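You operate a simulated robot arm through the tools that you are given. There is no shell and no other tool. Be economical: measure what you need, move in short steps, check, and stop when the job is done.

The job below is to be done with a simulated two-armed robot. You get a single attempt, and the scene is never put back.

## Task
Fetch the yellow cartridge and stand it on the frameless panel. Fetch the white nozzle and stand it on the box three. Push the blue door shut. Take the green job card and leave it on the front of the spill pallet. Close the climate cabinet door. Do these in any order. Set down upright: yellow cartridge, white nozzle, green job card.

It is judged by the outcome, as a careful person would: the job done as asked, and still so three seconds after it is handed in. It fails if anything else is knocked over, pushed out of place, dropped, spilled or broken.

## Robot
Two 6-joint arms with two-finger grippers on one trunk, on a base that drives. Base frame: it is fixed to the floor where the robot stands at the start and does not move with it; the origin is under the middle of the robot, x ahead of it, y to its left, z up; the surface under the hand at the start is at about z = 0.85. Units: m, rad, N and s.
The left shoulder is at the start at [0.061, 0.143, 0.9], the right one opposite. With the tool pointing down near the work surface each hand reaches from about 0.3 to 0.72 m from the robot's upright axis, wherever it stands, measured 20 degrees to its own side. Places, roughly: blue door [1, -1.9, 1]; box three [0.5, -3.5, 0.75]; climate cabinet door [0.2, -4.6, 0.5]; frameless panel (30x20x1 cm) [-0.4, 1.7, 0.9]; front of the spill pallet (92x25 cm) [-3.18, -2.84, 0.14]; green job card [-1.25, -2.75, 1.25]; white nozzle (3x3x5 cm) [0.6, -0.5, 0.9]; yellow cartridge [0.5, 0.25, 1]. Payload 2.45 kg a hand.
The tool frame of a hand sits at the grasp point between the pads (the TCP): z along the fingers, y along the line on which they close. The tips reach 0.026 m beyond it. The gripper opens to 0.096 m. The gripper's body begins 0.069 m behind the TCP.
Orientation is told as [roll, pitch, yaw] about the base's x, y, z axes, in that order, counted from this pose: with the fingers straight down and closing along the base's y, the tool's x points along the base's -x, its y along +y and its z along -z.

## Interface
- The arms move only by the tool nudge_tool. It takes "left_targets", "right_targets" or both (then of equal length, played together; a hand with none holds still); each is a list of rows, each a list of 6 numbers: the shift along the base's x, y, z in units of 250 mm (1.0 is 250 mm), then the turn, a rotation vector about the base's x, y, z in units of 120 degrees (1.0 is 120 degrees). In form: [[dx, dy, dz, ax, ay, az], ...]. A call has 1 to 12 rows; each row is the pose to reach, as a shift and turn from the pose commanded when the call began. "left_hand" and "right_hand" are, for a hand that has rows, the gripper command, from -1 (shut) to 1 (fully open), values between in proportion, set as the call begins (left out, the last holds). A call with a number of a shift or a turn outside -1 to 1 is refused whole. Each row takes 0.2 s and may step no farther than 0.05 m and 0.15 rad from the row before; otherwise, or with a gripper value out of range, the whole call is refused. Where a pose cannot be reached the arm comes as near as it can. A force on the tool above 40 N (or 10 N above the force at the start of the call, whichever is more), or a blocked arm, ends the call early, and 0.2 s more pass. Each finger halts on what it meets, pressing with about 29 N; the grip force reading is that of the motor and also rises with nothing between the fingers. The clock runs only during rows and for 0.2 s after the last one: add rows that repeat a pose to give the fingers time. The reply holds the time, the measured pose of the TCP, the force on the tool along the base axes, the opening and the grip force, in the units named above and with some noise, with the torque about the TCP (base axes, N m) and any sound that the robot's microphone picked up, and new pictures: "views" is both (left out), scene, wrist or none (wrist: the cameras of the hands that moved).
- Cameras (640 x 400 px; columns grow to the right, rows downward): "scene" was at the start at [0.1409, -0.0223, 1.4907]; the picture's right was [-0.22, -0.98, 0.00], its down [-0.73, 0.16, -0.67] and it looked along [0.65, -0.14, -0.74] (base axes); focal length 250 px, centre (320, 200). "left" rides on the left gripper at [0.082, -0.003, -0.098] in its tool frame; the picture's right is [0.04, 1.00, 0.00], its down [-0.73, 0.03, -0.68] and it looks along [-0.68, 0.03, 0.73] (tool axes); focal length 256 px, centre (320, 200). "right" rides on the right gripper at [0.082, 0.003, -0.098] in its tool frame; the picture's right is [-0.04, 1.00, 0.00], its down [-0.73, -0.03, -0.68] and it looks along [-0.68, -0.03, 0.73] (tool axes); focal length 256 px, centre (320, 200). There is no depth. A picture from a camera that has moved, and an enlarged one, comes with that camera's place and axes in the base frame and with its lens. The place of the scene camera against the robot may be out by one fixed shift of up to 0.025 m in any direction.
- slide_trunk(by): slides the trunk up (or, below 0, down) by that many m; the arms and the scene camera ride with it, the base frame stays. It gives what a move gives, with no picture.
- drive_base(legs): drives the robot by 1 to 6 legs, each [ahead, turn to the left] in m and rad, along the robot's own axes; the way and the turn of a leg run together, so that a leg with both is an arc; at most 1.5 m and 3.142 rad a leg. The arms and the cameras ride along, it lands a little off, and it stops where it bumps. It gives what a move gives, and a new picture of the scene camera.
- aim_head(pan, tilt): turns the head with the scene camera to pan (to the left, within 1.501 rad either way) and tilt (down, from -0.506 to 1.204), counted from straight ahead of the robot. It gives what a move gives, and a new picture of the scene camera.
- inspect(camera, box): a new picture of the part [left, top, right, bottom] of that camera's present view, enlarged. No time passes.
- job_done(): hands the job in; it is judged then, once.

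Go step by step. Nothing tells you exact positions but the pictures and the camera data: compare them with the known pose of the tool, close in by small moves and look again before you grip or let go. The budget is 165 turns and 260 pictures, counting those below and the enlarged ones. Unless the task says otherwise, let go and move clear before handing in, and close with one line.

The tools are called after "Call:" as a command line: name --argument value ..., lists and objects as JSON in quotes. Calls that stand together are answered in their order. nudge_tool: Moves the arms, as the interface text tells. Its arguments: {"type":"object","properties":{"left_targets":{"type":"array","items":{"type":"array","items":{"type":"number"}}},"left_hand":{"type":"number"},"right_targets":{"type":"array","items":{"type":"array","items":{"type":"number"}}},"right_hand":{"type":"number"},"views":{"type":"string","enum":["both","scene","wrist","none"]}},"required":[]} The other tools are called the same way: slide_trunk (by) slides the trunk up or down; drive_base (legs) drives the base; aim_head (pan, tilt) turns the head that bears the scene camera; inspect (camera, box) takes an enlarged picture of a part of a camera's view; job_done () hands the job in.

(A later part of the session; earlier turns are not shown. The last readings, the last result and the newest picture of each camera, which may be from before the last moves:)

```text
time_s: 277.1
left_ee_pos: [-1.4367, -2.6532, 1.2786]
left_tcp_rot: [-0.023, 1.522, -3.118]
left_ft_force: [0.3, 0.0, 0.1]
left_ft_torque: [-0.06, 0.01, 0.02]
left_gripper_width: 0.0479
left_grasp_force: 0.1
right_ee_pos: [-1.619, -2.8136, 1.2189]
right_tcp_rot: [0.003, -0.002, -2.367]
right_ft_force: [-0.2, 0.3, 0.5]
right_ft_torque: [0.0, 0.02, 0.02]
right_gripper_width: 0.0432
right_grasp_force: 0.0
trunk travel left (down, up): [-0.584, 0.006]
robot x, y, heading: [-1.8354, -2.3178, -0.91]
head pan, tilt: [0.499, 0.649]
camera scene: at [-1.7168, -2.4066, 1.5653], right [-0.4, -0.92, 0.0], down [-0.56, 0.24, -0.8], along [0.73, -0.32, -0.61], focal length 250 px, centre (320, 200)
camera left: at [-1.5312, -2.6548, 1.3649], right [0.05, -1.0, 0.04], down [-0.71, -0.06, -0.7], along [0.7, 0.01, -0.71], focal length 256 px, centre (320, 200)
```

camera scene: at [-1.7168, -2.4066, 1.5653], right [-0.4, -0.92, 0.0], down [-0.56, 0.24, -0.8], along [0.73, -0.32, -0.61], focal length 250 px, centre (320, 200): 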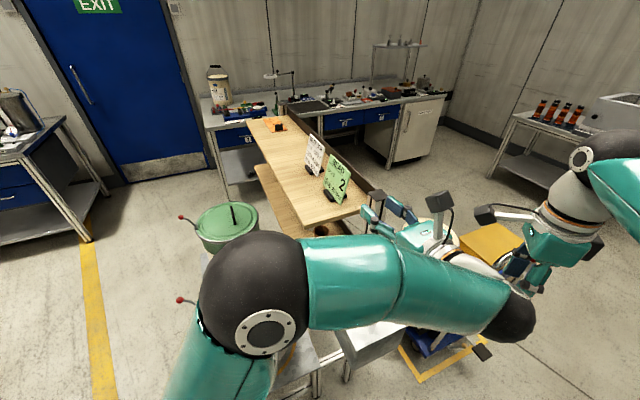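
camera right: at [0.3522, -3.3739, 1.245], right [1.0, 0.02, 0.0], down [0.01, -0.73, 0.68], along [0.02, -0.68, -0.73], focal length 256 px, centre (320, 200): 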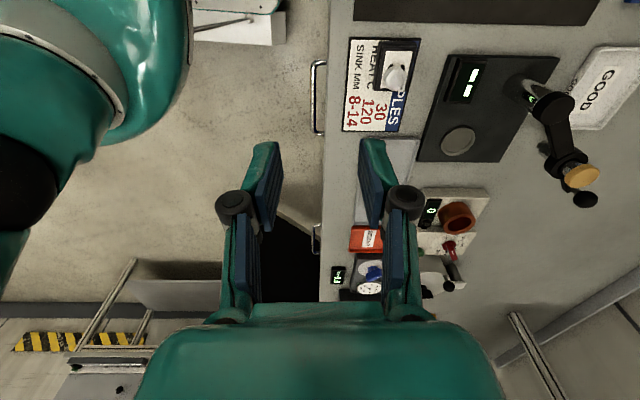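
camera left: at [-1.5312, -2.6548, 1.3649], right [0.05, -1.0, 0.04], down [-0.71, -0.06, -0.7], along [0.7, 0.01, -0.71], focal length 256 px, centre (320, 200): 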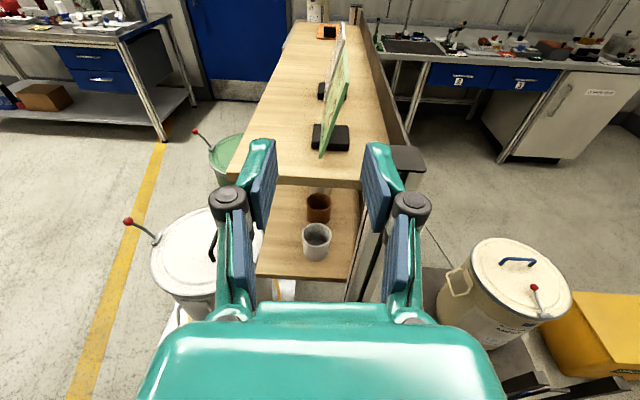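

The top-mounted camera sees the card edge-on, centred nearly between the fingers; west edge near x −1.271, y ≈ −2.664. I lower 4 cm, shift 1 cm, and advance partway.

Call:
nudge_tool --left_targets '[[0, -0.02, -0.09, 0, 0, 0], [0, -0.044, -0.17, 0, 0, 0], [0.12, -0.044, -0.17, 0, 0, 0], [0.24, -0.044, -0.17, 0, 0, 0], [0.36, -0.044, -0.17, 0, 0, 0], [0.48, -0.044, -0.17, 0, 0, 0]]' --views "wrist"

Call:
inspect --camera "left" --box '[220, 40, 420, 215]'

```text
time_s: 278.4
left_ee_pos: [-1.3159, -2.6637, 1.2371]
left_tcp_rot: [-0.059, 1.522, 3.127]
left_ft_force: [-0.5, 0.8, 0.8]
left_ft_torque: [-0.03, 0.01, 0.03]
left_gripper_width: 0.0479
left_grasp_force: 0.0
right_ee_pos: [-1.6179, -2.8132, 1.2185]
right_tcp_rot: [0.002, -0.001, -2.368]
right_ft_force: [-0.5, -0.2, 0.0]
right_ft_torque: [0.0, 0.02, 0.0]
right_gripper_width: 0.0431
right_grasp_force: 0.2
trunk travel left (down, up): [-0.584, 0.006]
robot x, y, heading: [-1.834, -2.3165, -0.91]
head pan, tilt: [0.499, 0.649]
camera left: at [-1.4102, -2.666, 1.3228], right [0.05, -1.0, 0.04], down [-0.71, -0.06, -0.7], along [0.7, 0.01, -0.71], focal length 256 px, centre (320, 200)
```

left: 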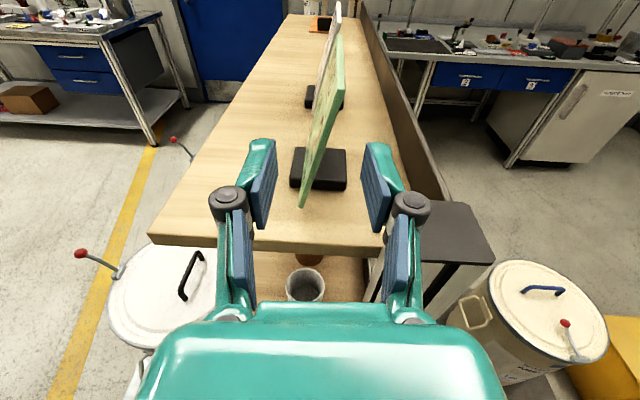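

```text
2.29 times, centred on (320, 128) of left
camera zoom: at [-1.4102, -2.666, 1.3228], right [0.05, -1.0, 0.04], down [-0.71, -0.06, -0.7], along [0.7, 0.01, -0.71], focal length 585 px, centre (320, 366)
```

zoom: 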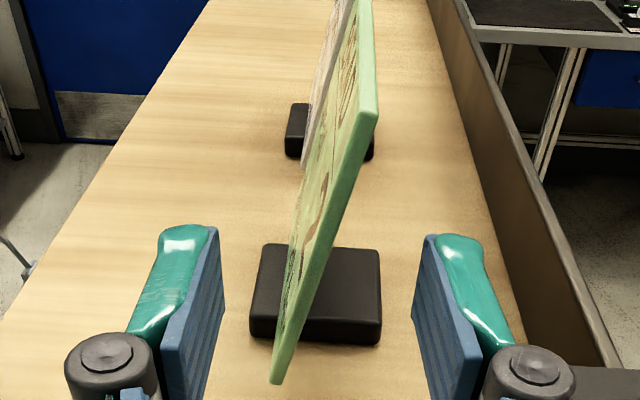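

The card leans back about 0.25 rad toward −y, is ~5 mm thick, and its west edge is at x ≈ −1.261. I roll the hand 0.29 rad to match it and then advance so the pads overlap the card by about 3.5 cm.

Call:
nudge_tool --left_targets '[[0, 0, 0.01, 0.06, 0, -0.01], [0, 0, 0.02, 0.12, 0, -0.02], [0, -0.008, 0.02, 0.138, 0, -0.024], [0.09, -0.008, 0.02, 0.138, 0, -0.024], [0.18, -0.008, 0.02, 0.138, 0, -0.024], [0.256, -0.008, 0.02, 0.138, 0, -0.024]]' --views "wrist"

Call:
inspect --camera "left" --box '[220, 40, 420, 215]'

```text
time_s: 279.9
left_ee_pos: [-1.2527, -2.6664, 1.2405]
left_tcp_rot: [-1.429, 1.276, 1.711]
left_ft_force: [-0.2, -0.7, 0.2]
left_ft_torque: [0.01, -0.02, 0.03]
left_gripper_width: 0.0481
left_grasp_force: 0.1
right_ee_pos: [-1.6176, -2.814, 1.2192]
right_tcp_rot: [0.004, -0.004, -2.367]
right_ft_force: [-0.1, -0.1, 0.0]
right_ft_torque: [-0.03, 0.04, 0.0]
right_gripper_width: 0.043
right_grasp_force: 0.0
trunk travel left (down, up): [-0.584, 0.006]
robot x, y, heading: [-1.836, -2.3197, -0.909]
head pan, tilt: [0.499, 0.649]
camera left: at [-1.3481, -2.6875, 1.3247], right [0.0, -0.97, -0.25], down [-0.71, 0.18, -0.68], along [0.71, 0.17, -0.69], focal length 256 px, centre (320, 200)
```

left: 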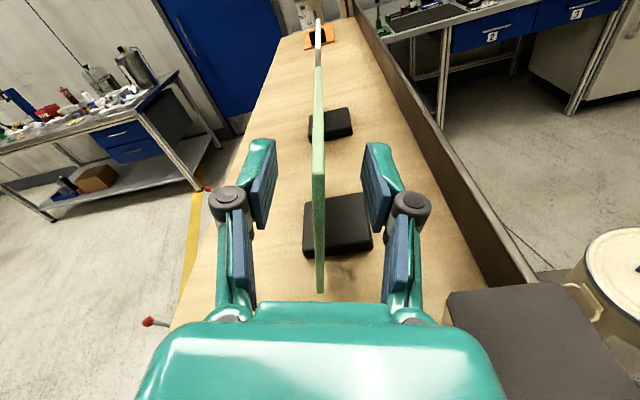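

```text
2.29 times, centred on (320, 128) of left
camera zoom: at [-1.3481, -2.6875, 1.3247], right [0.0, -0.97, -0.25], down [-0.71, 0.18, -0.68], along [0.71, 0.17, -0.69], focal length 585 px, centre (320, 366)
```

zoom: 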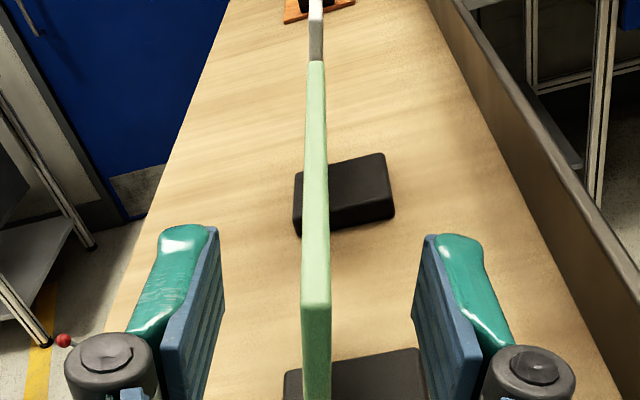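

Perfectly aligned edge-on between the pads. I close.

Call:
nudge_tool --left_targets '[[0, 0, 0, 0, 0, 0], [0, 0, 0, 0, 0, 0], [0, 0, 0, 0, 0, 0], [0, 0, 0, 0, 0, 0]]' --left_hand -1 --views "wrist"

```text
time_s: 280.9
left_ee_pos: [-1.2549, -2.6659, 1.2423]
left_tcp_rot: [-1.434, 1.277, 1.708]
left_ft_force: [1.2, -0.9, 3.1]
left_ft_torque: [-0.16, -0.13, -0.05]
left_gripper_width: 0.0059
left_grasp_force: 29.0
right_ee_pos: [-1.6178, -2.8133, 1.2192]
right_tcp_rot: [0.003, -0.002, -2.369]
right_ft_force: [-0.1, -0.5, 0.7]
right_ft_torque: [-0.03, 0.04, -0.02]
right_gripper_width: 0.0431
right_grasp_force: 0.1
trunk travel left (down, up): [-0.584, 0.006]
robot x, y, heading: [-1.8344, -2.3151, -0.909]
head pan, tilt: [0.499, 0.649]
camera left: at [-1.3494, -2.6874, 1.3256], right [0.0, -0.97, -0.25], down [-0.71, 0.18, -0.68], along [0.71, 0.17, -0.69], focal length 256 px, centre (320, 200)
```

left: 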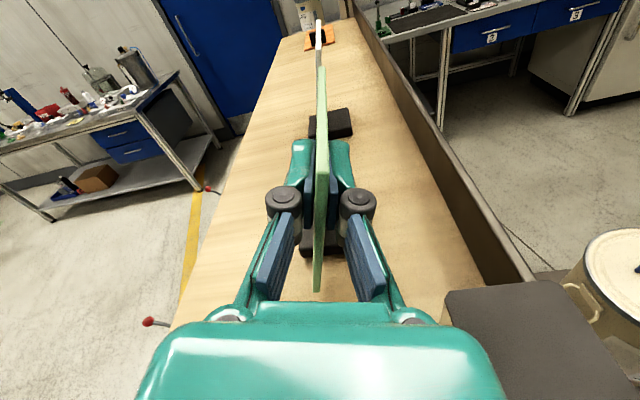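

Gripped (5.9 mm). I lift it 6 cm and withdraw westward.

Call:
nudge_tool --left_targets '[[0, 0, 0.06, 0, 0, 0], [0, 0, 0.14, 0, 0, 0], [0, 0, 0.22, 0, 0, 0], [-0.1, 0.0, 0.24, 0, 0, 0], [-0.22, 0.02, 0.24, 0, 0, 0], [-0.36, 0.06, 0.24, 0, 0, 0], [-0.5, 0.12, 0.24, 0, 0, 0], [-0.64, 0.18, 0.24, 0, 0, 0]]'

```text
time_s: 282.6
left_ee_pos: [-1.4137, -2.6186, 1.3033]
left_tcp_rot: [-1.435, 1.277, 1.707]
left_ft_force: [-0.7, 0.0, -0.8]
left_ft_torque: [0.03, 0.03, -0.02]
left_gripper_width: 0.0061
left_grasp_force: 29.1
right_ee_pos: [-1.6192, -2.8131, 1.2197]
right_tcp_rot: [0.004, -0.001, -2.367]
right_ft_force: [0.3, -0.1, 1.3]
right_ft_torque: [0.02, -0.02, 0.03]
right_gripper_width: 0.043
right_grasp_force: 0.1
trunk travel left (down, up): [-0.584, 0.006]
robot x, y, heading: [-1.8389, -2.3196, -0.908]
head pan, tilt: [0.499, 0.649]
camera scene: at [-1.7181, -2.4057, 1.5655], right [-0.4, -0.92, 0.0], down [-0.55, 0.24, -0.8], along [0.73, -0.32, -0.6], focal length 250 px, centre (320, 200)
camera left: at [-1.5097, -2.6405, 1.3849], right [0.0, -0.97, -0.25], down [-0.71, 0.18, -0.68], along [0.71, 0.17, -0.69], focal length 256 px, centre (320, 200)
```

scene: 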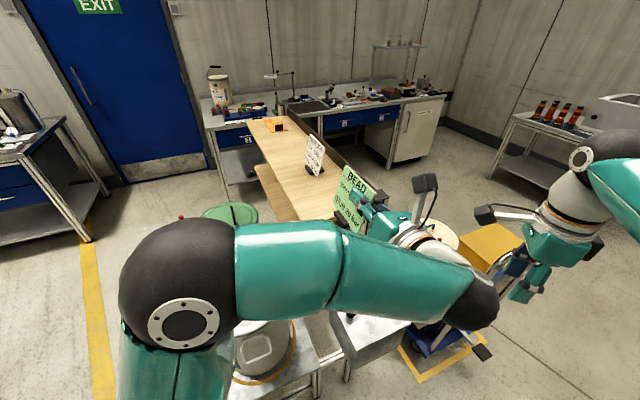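
left: 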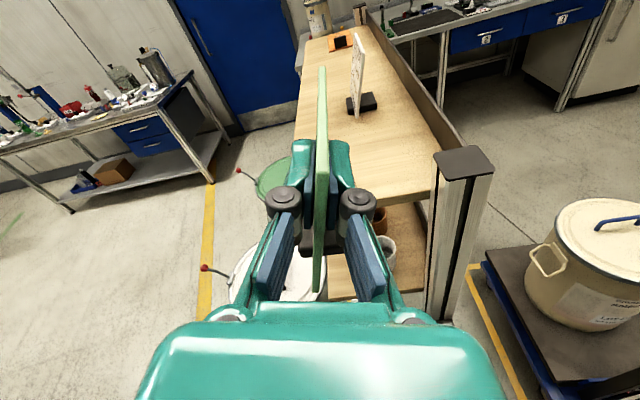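

Call:
inspect --camera "left" --box '[240, 60, 400, 320]'

Call:
inspect --camera "scene" --box '[290, 120, 450, 260]'

```text
1.54 times, centred on (320, 190) of left
camera zoom: at [-1.5097, -2.6405, 1.3849], right [0.0, -0.97, -0.25], down [-0.71, 0.18, -0.68], along [0.71, 0.17, -0.69], focal length 394 px, centre (320, 215)
```

zoom: 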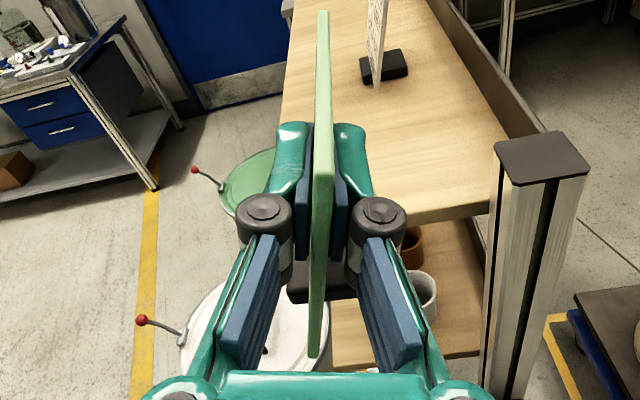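

```text
2.86 times, centred on (370, 190) of scene
camera zoom: at [-1.7181, -2.4057, 1.5655], right [-0.4, -0.92, 0.0], down [-0.55, 0.24, -0.8], along [0.73, -0.32, -0.6], focal length 713 px, centre (177, 229)
```

zoom: 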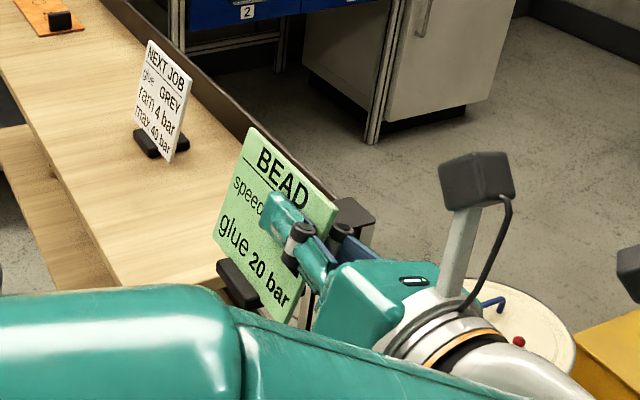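

The clip base is attached and held. Now the spill pallet: I move 6 cm ahead to keep clear of the pedestal, then turn right toward the south and look.

Call:
drive_base --legs '[[0.07, 0], [0, -0.45]]'

Call:
aim_head --pan -0.9 --tilt 0.6

```text
time_s: 285.1
left_ee_pos: [-1.5412, -2.8348, 1.3014]
left_tcp_rot: [-1.43, 1.276, 1.262]
left_ft_force: [-0.7, -1.0, -0.7]
left_ft_torque: [0.03, -0.03, 0.03]
left_gripper_width: 0.0059
left_grasp_force: 28.9
right_ee_pos: [-1.8114, -2.9193, 1.2188]
right_tcp_rot: [0.003, -0.001, -2.818]
right_ft_force: [-0.8, 0.3, 0.4]
right_ft_torque: [-0.02, 0.01, -0.01]
right_gripper_width: 0.043
right_grasp_force: 0.0
trunk travel left (down, up): [-0.584, 0.006]
robot x, y, heading: [-1.7699, -2.3749, -1.353]
head pan, tilt: [0.499, 0.649]
camera scene: at [-1.7007, -2.5045, 1.5653], right [-0.75, -0.66, 0.0], down [-0.4, 0.46, -0.8], along [0.52, -0.6, -0.61], focal length 250 px, centre (320, 200)
```

scene: 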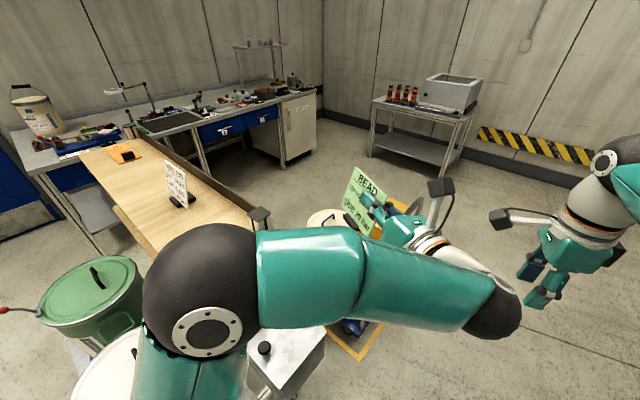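

```text
time_s: 286.6
left_ee_pos: [-1.5408, -2.834, 1.3021]
left_tcp_rot: [-1.431, 1.277, 1.262]
left_ft_force: [0.0, -0.3, -0.7]
left_ft_torque: [-0.01, 0.02, -0.02]
left_gripper_width: 0.0061
left_grasp_force: 29.2
right_ee_pos: [-1.8112, -2.9198, 1.2202]
right_tcp_rot: [0.003, -0.001, -2.816]
right_ft_force: [-0.2, 0.0, -0.4]
right_ft_torque: [-0.01, 0.0, 0.03]
right_gripper_width: 0.0431
right_grasp_force: 0.1
trunk travel left (down, up): [-0.584, 0.006]
robot x, y, heading: [-1.773, -2.3768, -1.353]
head pan, tilt: [-0.901, 0.6]
camera scene: at [-1.8135, -2.5072, 1.5697], right [-0.78, 0.63, 0.0], down [0.36, 0.44, -0.82], along [-0.52, -0.64, -0.57], focal length 250 px, centre (320, 200)
```

scene: 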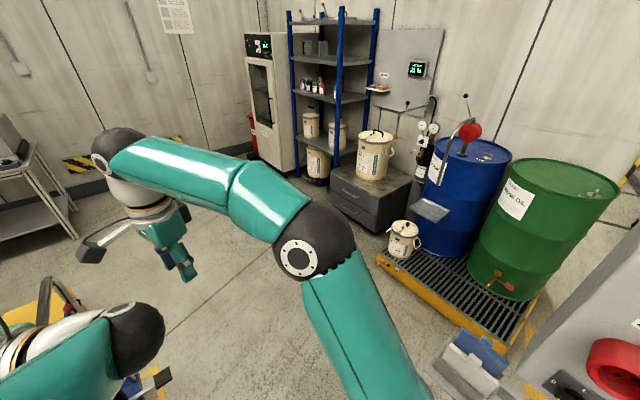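

I see the pallet clearly: front edge x ≈ −3.0 from y −3.24 to −2.4, small pail at its south end, drums behind; free spot around (−3.12, −2.85). A spill-kit tray sits in front of its north end, so I'll approach from the southeast. Turn right and drive in stages.

Call:
drive_base --legs '[[0, -0.6]]'

Call:
drive_base --legs '[[0.62, -0.07]]'

Call:
drive_base --legs '[[0, -0.6]]'

Call:
aim_head --pan -0.3 --tilt 0.6

```text
time_s: 288.9
left_ee_pos: [-1.8398, -2.8801, 1.3039]
left_tcp_rot: [-1.431, 1.277, 0.664]
left_ft_force: [0.4, 0.7, -0.5]
left_ft_torque: [0.0, 0.01, 0.0]
left_gripper_width: 0.0059
left_grasp_force: 28.9
right_ee_pos: [-2.11, -2.8014, 1.2188]
right_tcp_rot: [0.005, -0.003, 2.868]
right_ft_force: [-0.7, 0.0, 0.3]
right_ft_torque: [0.02, 0.0, 0.03]
right_gripper_width: 0.0432
right_grasp_force: 0.1
trunk travel left (down, up): [-0.584, 0.006]
robot x, y, heading: [-1.7479, -2.3832, -1.954]
head pan, tilt: [-0.901, 0.6]
camera scene: at [-1.8526, -2.4666, 1.5697], right [-0.28, 0.96, 0.0], down [0.54, 0.16, -0.83], along [-0.79, -0.23, -0.56], focal length 250 px, centre (320, 200)
```

scene: 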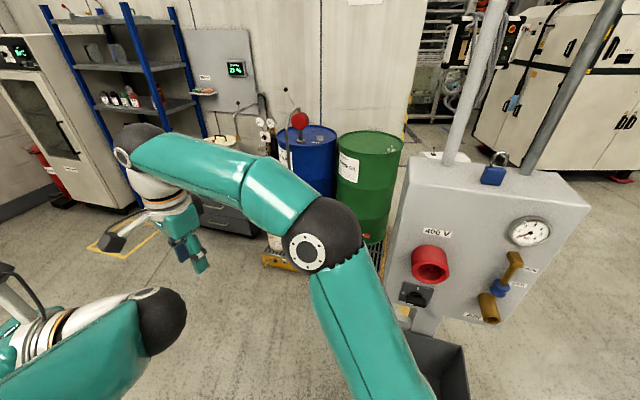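

```text
time_s: 292.4
left_ee_pos: [-2.1248, -3.4387, 1.3029]
left_tcp_rot: [-1.433, 1.277, 0.593]
left_ft_force: [-0.5, -0.7, -0.4]
left_ft_torque: [0.0, 0.0, 0.02]
left_gripper_width: 0.0057
left_grasp_force: 29.0
right_ee_pos: [-2.3893, -3.3391, 1.2192]
right_tcp_rot: [0.005, -0.002, 2.799]
right_ft_force: [-1.2, -0.2, 0.3]
right_ft_torque: [0.03, -0.01, 0.0]
right_gripper_width: 0.0434
right_grasp_force: 0.1
trunk travel left (down, up): [-0.584, 0.006]
robot x, y, heading: [-2.0002, -2.9455, -2.021]
head pan, tilt: [-0.901, 0.6]
camera scene: at [-2.109, -3.0245, 1.5697], right [-0.22, 0.98, 0.0], down [0.55, 0.12, -0.82], along [-0.81, -0.18, -0.57], focal length 250 px, centre (320, 200)
```

scene: 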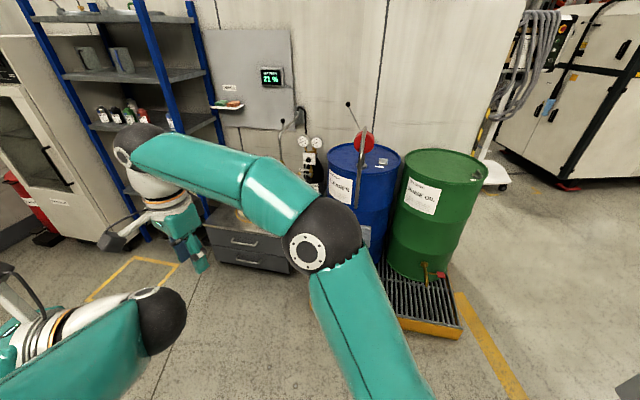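

```text
time_s: 294.6
left_ee_pos: [-2.3851, -3.2815, 1.3023]
left_tcp_rot: [-1.43, 1.275, -0.012]
left_ft_force: [0.7, 0.8, 0.3]
left_ft_torque: [0.02, 0.0, 0.02]
left_gripper_width: 0.0059
left_grasp_force: 29.1
right_ee_pos: [-2.5459, -3.0472, 1.2199]
right_tcp_rot: [0.005, -0.002, 2.194]
right_ft_force: [0.9, 0.1, 0.5]
right_ft_torque: [0.03, 0.0, 0.04]
right_gripper_width: 0.043
right_grasp_force: 0.1
trunk travel left (down, up): [-0.584, 0.006]
robot x, y, heading: [-1.9863, -2.9689, -2.626]
head pan, tilt: [-0.901, 0.6]
camera scene: at [-2.12, -2.9724, 1.5696], right [0.37, 0.93, 0.0], down [0.53, -0.21, -0.82], along [-0.77, 0.31, -0.57], focal length 250 px, centre (320, 200)
```

scene: 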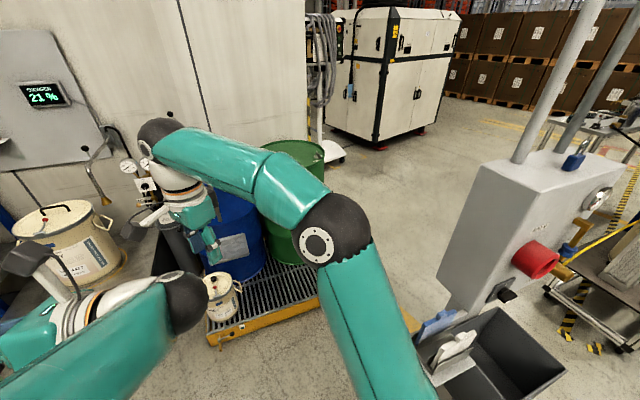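

```text
time_s: 295.6
left_ee_pos: [-2.3856, -3.2798, 1.3019]
left_tcp_rot: [-1.433, 1.275, -0.013]
left_ft_force: [0.0, -0.6, -0.3]
left_ft_torque: [0.03, -0.01, 0.01]
left_gripper_width: 0.0058
left_grasp_force: 28.8
right_ee_pos: [-2.5463, -3.047, 1.2202]
right_tcp_rot: [0.003, -0.003, 2.195]
right_ft_force: [0.3, -0.3, 0.0]
right_ft_torque: [-0.02, 0.01, 0.0]
right_gripper_width: 0.043
right_grasp_force: 0.0
trunk travel left (down, up): [-0.584, 0.006]
robot x, y, heading: [-1.987, -2.9678, -2.624]
head pan, tilt: [-0.3, 0.6]
camera scene: at [-2.1245, -3.0229, 1.5696], right [-0.22, 0.98, 0.0], down [0.55, 0.12, -0.82], along [-0.81, -0.18, -0.57], focal length 250 px, centre (320, 200)
```

scene: 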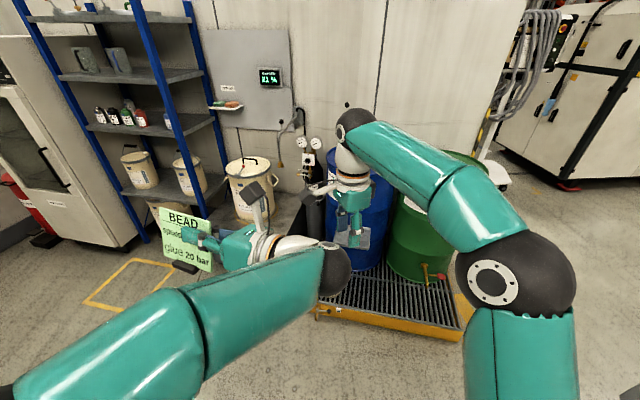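

I rotate the held card so the hand points forward (yaw only, base stays level), then drive and turn toward the pallet.

Call:
nudge_tool --left_targets '[[0.01, -0.02, 0, 0, 0, -0.062], [0.03, -0.05, 0, 0, 0, -0.124], [0.05, -0.08, 0, 0, 0, -0.186], [0.06, -0.11, 0, 0, 0, -0.248], [0.08, -0.14, 0, 0, 0, -0.31], [0.1, -0.16, 0, 0, 0, -0.372], [0.1, -0.18, 0, 0, 0, -0.434]]' --views "scene"

Call:
drive_base --legs '[[0, -0.32], [0.5, 0]]'

Call:
drive_base --legs '[[0, -0.45]]'

```text
time_s: 297.2
left_ee_pos: [-2.3596, -3.3253, 1.303]
left_tcp_rot: [-1.432, 1.276, -0.921]
left_ft_force: [0.1, 0.7, -0.3]
left_ft_torque: [0.02, -0.05, -0.02]
left_gripper_width: 0.0059
left_grasp_force: 28.4
right_ee_pos: [-2.5459, -3.048, 1.221]
right_tcp_rot: [0.005, -0.003, 2.193]
right_ft_force: [-0.3, -0.5, -0.6]
right_ft_torque: [0.03, 0.04, -0.01]
right_gripper_width: 0.0434
right_grasp_force: 0.0
trunk travel left (down, up): [-0.584, 0.006]
robot x, y, heading: [-1.988, -2.9718, -2.624]
head pan, tilt: [-0.3, 0.6]
camera scene: at [-2.1231, -3.0246, 1.5697], right [-0.22, 0.98, 0.0], down [0.55, 0.12, -0.82], along [-0.81, -0.18, -0.57], focal length 250 px, centre (320, 200)
```

scene: 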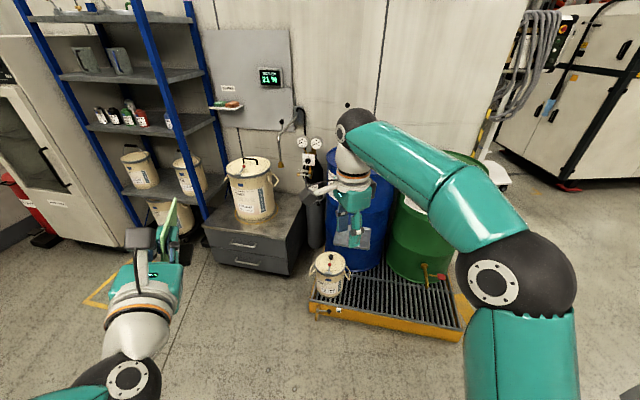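

```text
time_s: 301.3
left_ee_pos: [-2.9418, -3.2893, 1.3026]
left_tcp_rot: [-1.432, 1.276, -1.236]
left_ft_force: [0.5, -0.1, -0.2]
left_ft_torque: [-0.01, -0.03, -0.01]
left_gripper_width: 0.006
left_grasp_force: 28.7
right_ee_pos: [-3.0306, -2.968, 1.2211]
right_tcp_rot: [0.005, -0.003, 1.875]
right_ft_force: [0.1, 0.4, -0.1]
right_ft_torque: [0.0, -0.03, 0.0]
right_gripper_width: 0.0431
right_grasp_force: 0.0
trunk travel left (down, up): [-0.584, 0.006]
robot x, y, heading: [-2.4797, -3.0643, -2.942]
head pan, tilt: [-0.3, 0.6]
camera scene: at [-2.6212, -3.0739, 1.5696], right [0.1, 1.0, 0.0], down [0.56, -0.05, -0.82], along [-0.82, 0.08, -0.57], focal length 250 px, centre (320, 200)
```

scene: 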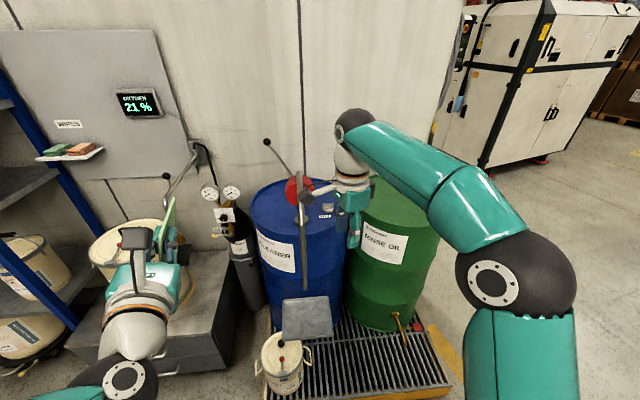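

```text
time_s: 303.2
left_ee_pos: [-2.9887, -3.0643, 1.3034]
left_tcp_rot: [-1.433, 1.275, -1.694]
left_ft_force: [-0.1, 0.4, -1.1]
left_ft_torque: [-0.02, -0.02, 0.0]
left_gripper_width: 0.0061
left_grasp_force: 29.2
right_ee_pos: [-2.9288, -2.7353, 1.2218]
right_tcp_rot: [0.005, -0.002, 1.42]
right_ft_force: [-0.5, 0.0, -0.2]
right_ft_torque: [0.0, -0.01, -0.04]
right_gripper_width: 0.0432
right_grasp_force: 0.0
trunk travel left (down, up): [-0.584, 0.006]
robot x, y, heading: [-2.4782, -3.0866, 2.895]
head pan, tilt: [-0.3, 0.6]
camera scene: at [-2.6081, -3.0273, 1.5697], right [0.52, 0.85, 0.0], down [0.48, -0.29, -0.82], along [-0.7, 0.43, -0.57], focal length 250 px, centre (320, 200)
```

scene: 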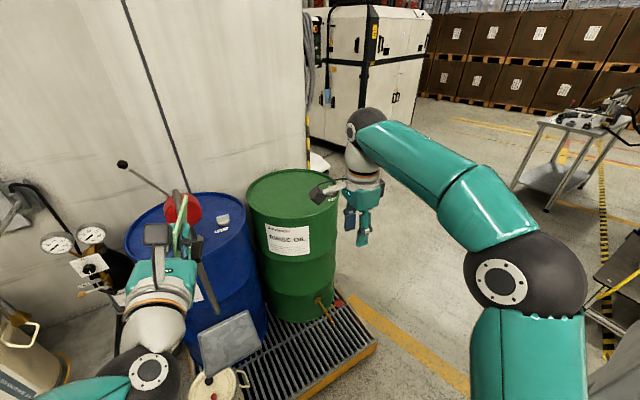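

I turn a little further so the card comes above the free middle part of the pallet's front.

Call:
drive_base --legs '[[0, -0.28]]'

Call:
aim_head --pan 0.1 --tilt 0.85

Call:
inspect --camera "left" --box '[0, 0, 640, 400]'

```text
time_s: 304.6
left_ee_pos: [-2.9605, -2.9232, 1.3041]
left_tcp_rot: [-1.435, 1.277, -1.975]
left_ft_force: [-0.9, 1.0, -0.4]
left_ft_torque: [0.0, -0.03, 0.0]
left_gripper_width: 0.0059
left_grasp_force: 28.8
right_ee_pos: [-2.8115, -2.6246, 1.2204]
right_tcp_rot: [0.005, -0.001, 1.139]
right_ft_force: [-0.1, -0.6, 0.7]
right_ft_torque: [0.01, 0.02, -0.01]
right_gripper_width: 0.0431
right_grasp_force: 0.1
trunk travel left (down, up): [-0.584, 0.006]
robot x, y, heading: [-2.4807, -3.0923, 2.621]
head pan, tilt: [-0.3, 0.6]
camera scene: at [-2.5897, -3.0028, 1.5697], right [0.73, 0.68, 0.0], down [0.38, -0.42, -0.82], along [-0.56, 0.61, -0.57], focal length 250 px, centre (320, 200)
```

scene: 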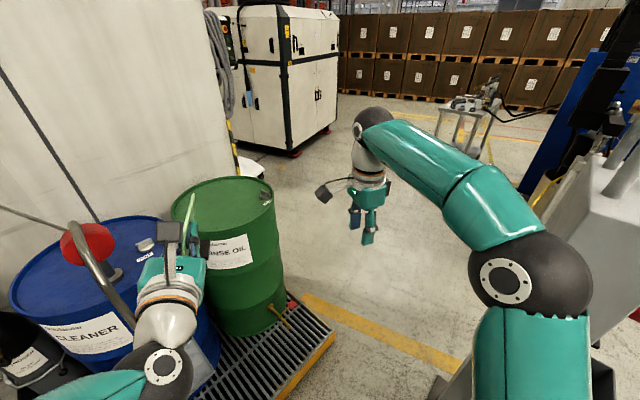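

```text
time_s: 305.5
left_ee_pos: [-2.9612, -2.9246, 1.3042]
left_tcp_rot: [-1.433, 1.276, -1.974]
left_ft_force: [-0.1, -0.9, -0.3]
left_ft_torque: [0.03, 0.0, 0.0]
left_gripper_width: 0.006
left_grasp_force: 28.4
right_ee_pos: [-2.8131, -2.6258, 1.2221]
right_tcp_rot: [0.004, -0.001, 1.14]
right_ft_force: [-0.7, -0.1, 0.2]
right_ft_torque: [0.01, 0.03, 0.0]
right_gripper_width: 0.0432
right_grasp_force: 0.1
trunk travel left (down, up): [-0.584, 0.006]
robot x, y, heading: [-2.4792, -3.0938, 2.619]
head pan, tilt: [0.099, 0.85]
camera scene: at [-2.6014, -3.0362, 1.5488], right [0.41, 0.91, 0.0], down [0.68, -0.31, -0.66], along [-0.6, 0.27, -0.75], focal length 250 px, centre (320, 200)
```

scene: 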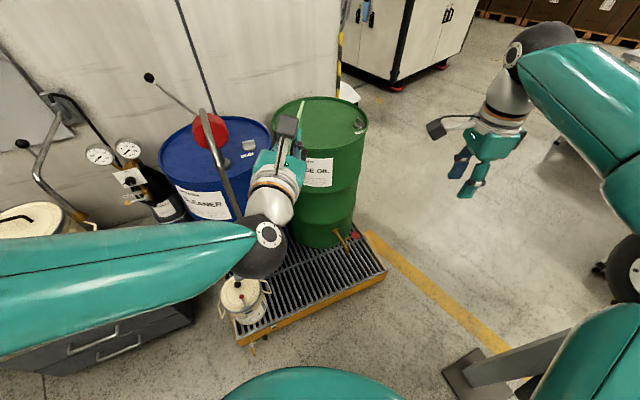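

```text
1.00 times, centred on (320, 200) of left (not enlarged: the box is as wide or as high as the picture)
camera zoom: at [-2.8698, -2.9555, 1.387], right [0.5, 0.83, -0.25], down [0.51, -0.52, -0.68], along [-0.69, 0.22, -0.69], focal length 256 px, centre (320, 200)
```

zoom: 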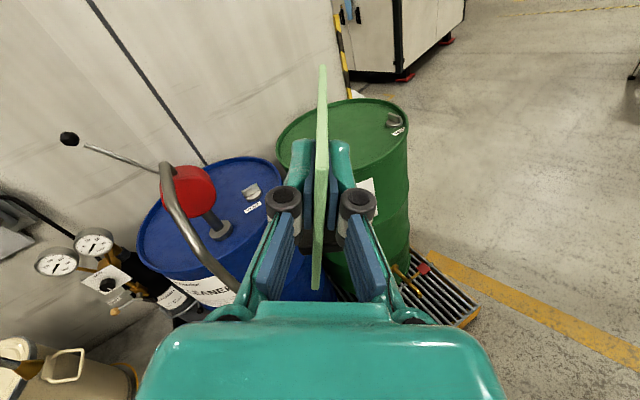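

The free spot is confirmed; target base centre about (−3.165, −2.84). I lower the trunk while the card is still clear in front of the drums.

Call:
slide_trunk --by -0.4

Call:
slide_trunk --by -0.18

Call:
aim_head --pan 0.15 --tilt 0.8

```text
time_s: 309.3
left_ee_pos: [-2.9614, -2.9237, 0.9047]
left_tcp_rot: [-1.434, 1.277, -1.976]
left_ft_force: [-0.3, -0.4, -0.1]
left_ft_torque: [-0.01, 0.0, 0.01]
left_gripper_width: 0.0059
left_grasp_force: 29.2
right_ee_pos: [-2.8127, -2.6242, 0.8214]
right_tcp_rot: [0.004, -0.001, 1.14]
right_ft_force: [0.5, -1.0, 1.0]
right_ft_torque: [-0.01, 0.0, 0.01]
right_gripper_width: 0.0431
right_grasp_force: 0.1
trunk travel left (down, up): [-0.184, 0.406]
robot x, y, heading: [-2.4828, -3.0943, 2.614]
head pan, tilt: [0.099, 0.85]
```

```text
time_s: 311.3
left_ee_pos: [-2.9613, -2.923, 0.7239]
left_tcp_rot: [-1.435, 1.277, -1.977]
left_ft_force: [-0.7, -0.4, -0.9]
left_ft_torque: [-0.05, -0.03, -0.03]
left_gripper_width: 0.0063
left_grasp_force: 29.3
right_ee_pos: [-2.8129, -2.6253, 0.6428]
right_tcp_rot: [0.003, -0.003, 1.14]
right_ft_force: [-0.2, -1.2, -1.3]
right_ft_torque: [0.01, -0.01, -0.01]
right_gripper_width: 0.0433
right_grasp_force: 0.1
trunk travel left (down, up): [-0.004, 0.586]
robot x, y, heading: [-2.4825, -3.0962, 2.616]
head pan, tilt: [0.099, 0.85]
```

```text
time_s: 311.9
left_ee_pos: [-2.9615, -2.9234, 0.7234]
left_tcp_rot: [-1.433, 1.277, -1.976]
left_ft_force: [-0.2, 0.1, 0.1]
left_ft_torque: [0.02, -0.03, 0.04]
left_gripper_width: 0.0059
left_grasp_force: 28.7
right_ee_pos: [-2.8113, -2.6256, 0.6418]
right_tcp_rot: [0.007, -0.001, 1.14]
right_ft_force: [0.4, -0.8, -0.3]
right_ft_torque: [0.0, -0.04, 0.01]
right_gripper_width: 0.043
right_grasp_force: 0.1
trunk travel left (down, up): [-0.004, 0.586]
robot x, y, heading: [-2.4831, -3.0879, 2.617]
head pan, tilt: [0.15, 0.799]
camera scene: at [-2.6049, -3.0386, 0.9728], right [0.37, 0.93, 0.0], down [0.67, -0.26, -0.7], along [-0.65, 0.26, -0.72], focal length 250 px, centre (320, 200)
```

scene: 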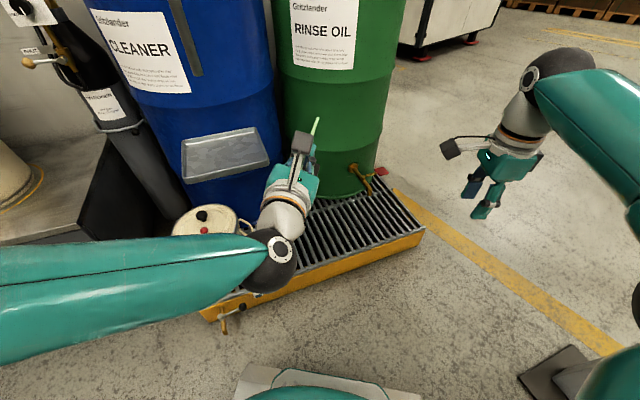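

I move the card forward over the strip and down about 20 cm.

Call:
nudge_tool --left_targets '[[-0.06, 0.03, -0.1, 0, 0, 0], [-0.13, 0.06, -0.2, 0, 0, 0], [-0.2, 0.09, -0.3, 0, 0, 0], [-0.27, 0.12, -0.4, 0, 0, 0], [-0.34, 0.15, -0.5, 0, 0, 0], [-0.42, 0.18, -0.6, 0, 0, 0], [-0.5, 0.21, -0.7, 0, 0, 0], [-0.58, 0.24, -0.8, 0, 0, 0], [-0.654, 0.272, -0.9, 0, 0, 0]]'

```text
time_s: 313.9
left_ee_pos: [-3.1252, -2.8553, 0.5]
left_tcp_rot: [-1.436, 1.277, -1.978]
left_ft_force: [0.7, -0.4, 0.5]
left_ft_torque: [-0.03, -0.04, 0.06]
left_gripper_width: 0.0059
left_grasp_force: 28.7
right_ee_pos: [-2.8115, -2.6243, 0.6427]
right_tcp_rot: [0.003, -0.003, 1.14]
right_ft_force: [0.7, -0.2, -0.6]
right_ft_torque: [-0.01, 0.01, -0.01]
right_gripper_width: 0.0432
right_grasp_force: 0.0
trunk travel left (down, up): [-0.004, 0.586]
robot x, y, heading: [-2.4811, -3.0923, 2.614]
head pan, tilt: [0.15, 0.799]
camera scene: at [-2.6049, -3.0386, 0.9728], right [0.37, 0.93, 0.0], down [0.67, -0.26, -0.7], along [-0.65, 0.26, -0.72], focal length 250 px, centre (320, 200)
camera left: at [-3.0333, -2.8862, 0.5819], right [0.5, 0.83, -0.25], down [0.51, -0.52, -0.68], along [-0.69, 0.22, -0.69], focal length 256 px, centre (320, 200)
```

scene: 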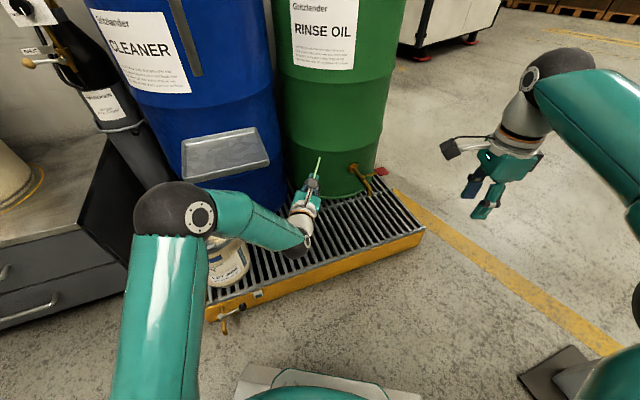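
left: 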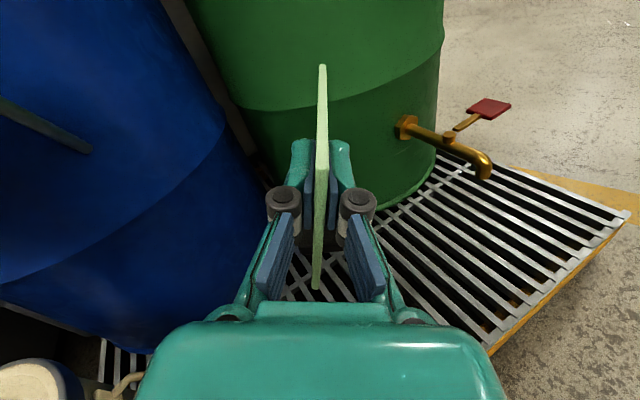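

Clear on both sides. I lower to about 3 cm above the grate.

Call:
nudge_tool --left_targets '[[0, 0, -0.12, 0, 0, 0], [0, 0, -0.24, 0, 0, 0], [0, 0, -0.36, 0, 0, 0], [0, 0, -0.48, 0, 0, 0], [0, 0, -0.6, 0, 0, 0], [0, 0, -0.72, 0, 0, 0], [0, 0, -0.84, 0, 0, 0], [0, 0, -0.94, 0, 0, 0]]'

Call:
inspect --camera "scene" --box '[220, 120, 420, 320]'

```text
time_s: 315.8
left_ee_pos: [-3.1249, -2.8571, 0.2634]
left_tcp_rot: [-1.436, 1.275, -1.976]
left_ft_force: [-0.3, 0.7, -0.2]
left_ft_torque: [-0.02, -0.05, -0.04]
left_gripper_width: 0.0058
left_grasp_force: 29.4
right_ee_pos: [-2.8118, -2.6245, 0.6414]
right_tcp_rot: [0.003, -0.002, 1.14]
right_ft_force: [-0.3, 0.4, 1.0]
right_ft_torque: [0.01, -0.01, 0.0]
right_gripper_width: 0.0428
right_grasp_force: 0.0
trunk travel left (down, up): [-0.004, 0.586]
robot x, y, heading: [-2.4806, -3.0944, 2.613]
head pan, tilt: [0.15, 0.799]
camera scene: at [-2.605, -3.0385, 0.9728], right [0.37, 0.93, 0.0], down [0.67, -0.26, -0.7], along [-0.65, 0.26, -0.72], focal length 250 px, centre (320, 200)
camera left: at [-3.0328, -2.8875, 0.3466], right [0.5, 0.83, -0.25], down [0.51, -0.52, -0.68], along [-0.7, 0.22, -0.69], focal length 256 px, centre (320, 200)
```

scene: 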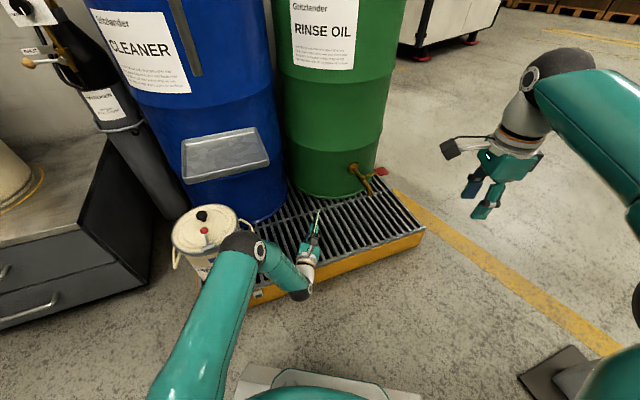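
left: 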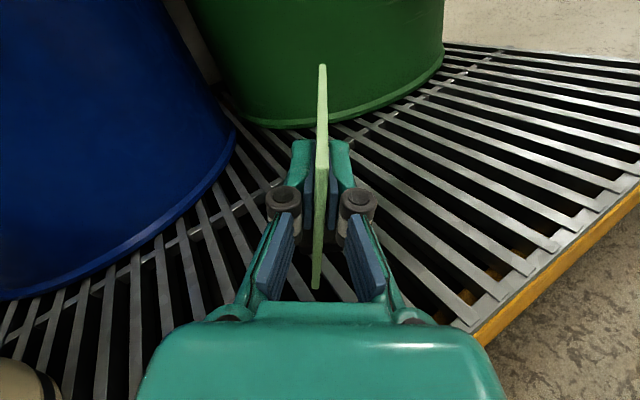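

```text
2.00 times, centred on (320, 220) of scene
camera zoom: at [-2.605, -3.0385, 0.9728], right [0.37, 0.93, 0.0], down [0.67, -0.26, -0.7], along [-0.65, 0.26, -0.72], focal length 499 px, centre (320, 160)
```

zoom: 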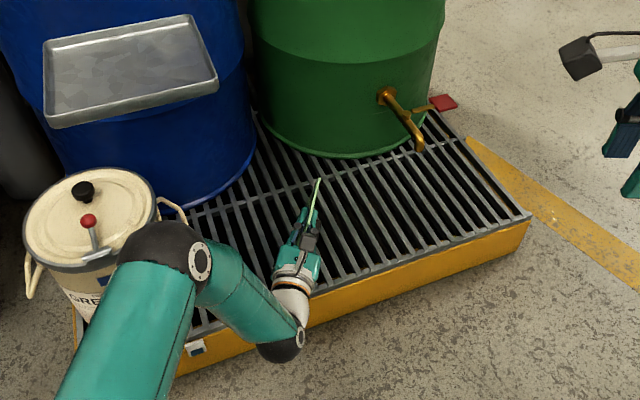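

The base is about 4 cm above the grate, in the front strip. I lower in small steps to contact.

Call:
nudge_tool --left_targets '[[0, 0, -0.04, 0, 0, 0], [0, 0, -0.08, 0, 0, 0], [0, 0, -0.1, 0, 0, 0], [0, 0, -0.12, 0, 0, 0]]' --views "wrist"

Call:
inspect --camera "left" --box '[220, 60, 420, 320]'

```text
time_s: 316.8
left_ee_pos: [-3.1233, -2.8564, 0.2327]
left_tcp_rot: [-1.433, 1.277, -1.975]
left_ft_force: [0.2, 0.2, -0.1]
left_ft_torque: [0.0, -0.01, -0.02]
left_gripper_width: 0.0061
left_grasp_force: 29.4
right_ee_pos: [-2.8117, -2.6253, 0.6419]
right_tcp_rot: [0.005, -0.002, 1.138]
right_ft_force: [-0.7, -0.5, 0.0]
right_ft_torque: [-0.01, 0.0, 0.02]
right_gripper_width: 0.0431
right_grasp_force: 0.1
trunk travel left (down, up): [-0.004, 0.586]
robot x, y, heading: [-2.4814, -3.0973, 2.618]
head pan, tilt: [0.15, 0.799]
camera left: at [-3.0328, -2.8876, 0.317], right [0.5, 0.83, -0.25], down [0.51, -0.52, -0.68], along [-0.69, 0.22, -0.69], focal length 256 px, centre (320, 200)
```

left: 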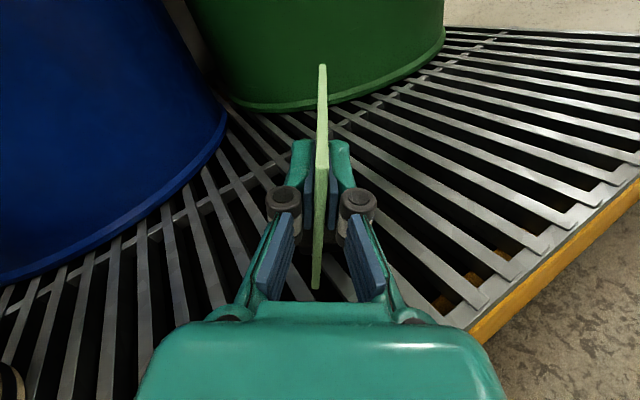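

```text
1.54 times, centred on (320, 190) of left
camera zoom: at [-3.0328, -2.8876, 0.317], right [0.5, 0.83, -0.25], down [0.51, -0.52, -0.68], along [-0.69, 0.22, -0.69], focal length 394 px, centre (320, 215)
```

zoom: 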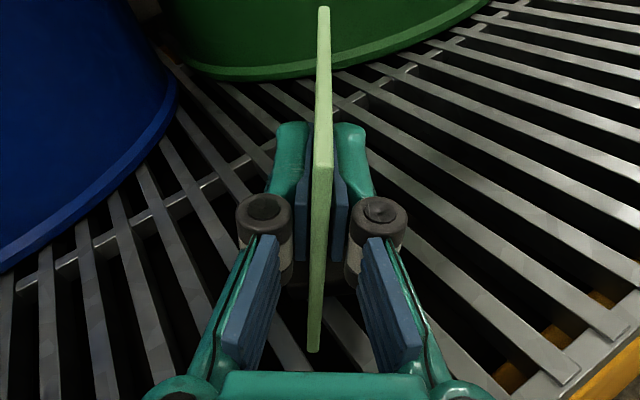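

The bars are spaced about 3 cm, so the clip base will rest on at least two. I lower on to contact.

Call:
nudge_tool --left_targets '[[0, 0, -0.016, 0, 0, 0], [0, 0, -0.032, 0, 0, 0], [0, 0, -0.048, 0, 0, 0], [0, 0, -0.064, 0, 0, 0]]' --views "wrist"

```text
time_s: 317.8
left_ee_pos: [-3.1236, -2.8562, 0.2178]
left_tcp_rot: [-1.432, 1.278, -1.974]
left_ft_force: [-0.5, -0.8, -0.4]
left_ft_torque: [0.01, 0.01, 0.01]
left_gripper_width: 0.0064
left_grasp_force: 29.1
right_ee_pos: [-2.8125, -2.6253, 0.6428]
right_tcp_rot: [0.004, -0.002, 1.139]
right_ft_force: [0.3, 0.3, 0.0]
right_ft_torque: [0.02, 0.01, -0.03]
right_gripper_width: 0.0434
right_grasp_force: 0.2
trunk travel left (down, up): [-0.004, 0.586]
robot x, y, heading: [-2.4779, -3.0941, 2.614]
head pan, tilt: [0.15, 0.799]
camera left: at [-3.0325, -2.8876, 0.3009], right [0.5, 0.83, -0.25], down [0.51, -0.52, -0.68], along [-0.69, 0.22, -0.69], focal length 256 px, centre (320, 200)
```

left: 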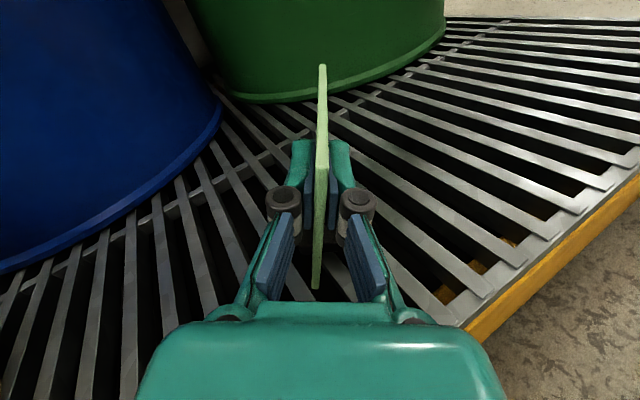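

Call:
nudge_tool --left_targets '[[0, 0, -0.016, 0, 0, 0], [0, 0, -0.032, 0, 0, 0], [0, 0, -0.048, 0, 0, 0], [0, 0, -0.064, 0, 0, 0], [0, 0, -0.08, 0, 0, 0]]' --views "wrist"

Call:
inspect --camera "scene" --box '[260, 170, 380, 300]'

```text
time_s: 318.9
left_ee_pos: [-3.1266, -2.8555, 0.2038]
left_tcp_rot: [-1.487, 1.274, -2.022]
left_ft_force: [-3.7, -1.4, 25.7]
left_ft_torque: [0.55, 0.31, 0.05]
left_gripper_width: 0.0062
left_grasp_force: 28.4
right_ee_pos: [-2.8099, -2.6258, 0.6441]
right_tcp_rot: [0.006, -0.001, 1.139]
right_ft_force: [-0.1, 0.2, -0.5]
right_ft_torque: [-0.04, -0.01, -0.02]
right_gripper_width: 0.0433
right_grasp_force: 0.0
trunk travel left (down, up): [-0.004, 0.586]
robot x, y, heading: [-2.4769, -3.0934, 2.619]
head pan, tilt: [0.15, 0.799]
camera left: at [-3.0334, -2.8878, 0.2851], right [0.5, 0.83, -0.25], down [0.51, -0.51, -0.69], along [-0.7, 0.22, -0.68], focal length 256 px, centre (320, 200)
```

left: 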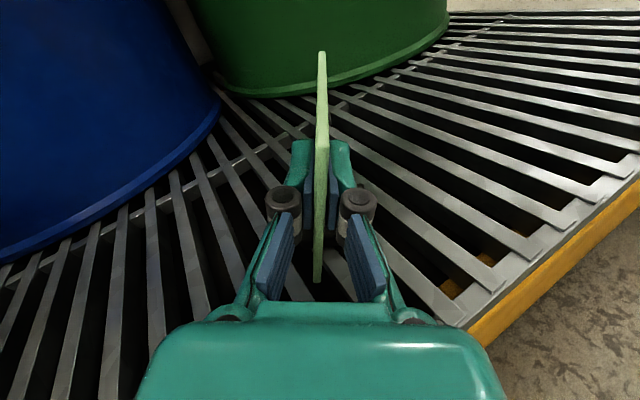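

```text
3.08 times, centred on (320, 235) of scene
camera zoom: at [-2.6031, -3.0394, 0.9733], right [0.37, 0.93, 0.0], down [0.67, -0.26, -0.7], along [-0.65, 0.26, -0.72], focal length 768 px, centre (320, 92)
```

zoom: 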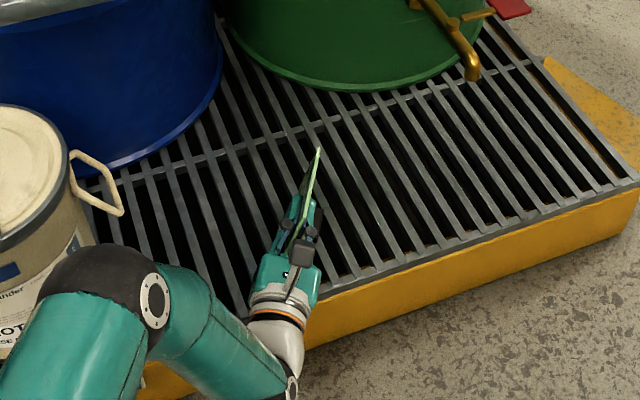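

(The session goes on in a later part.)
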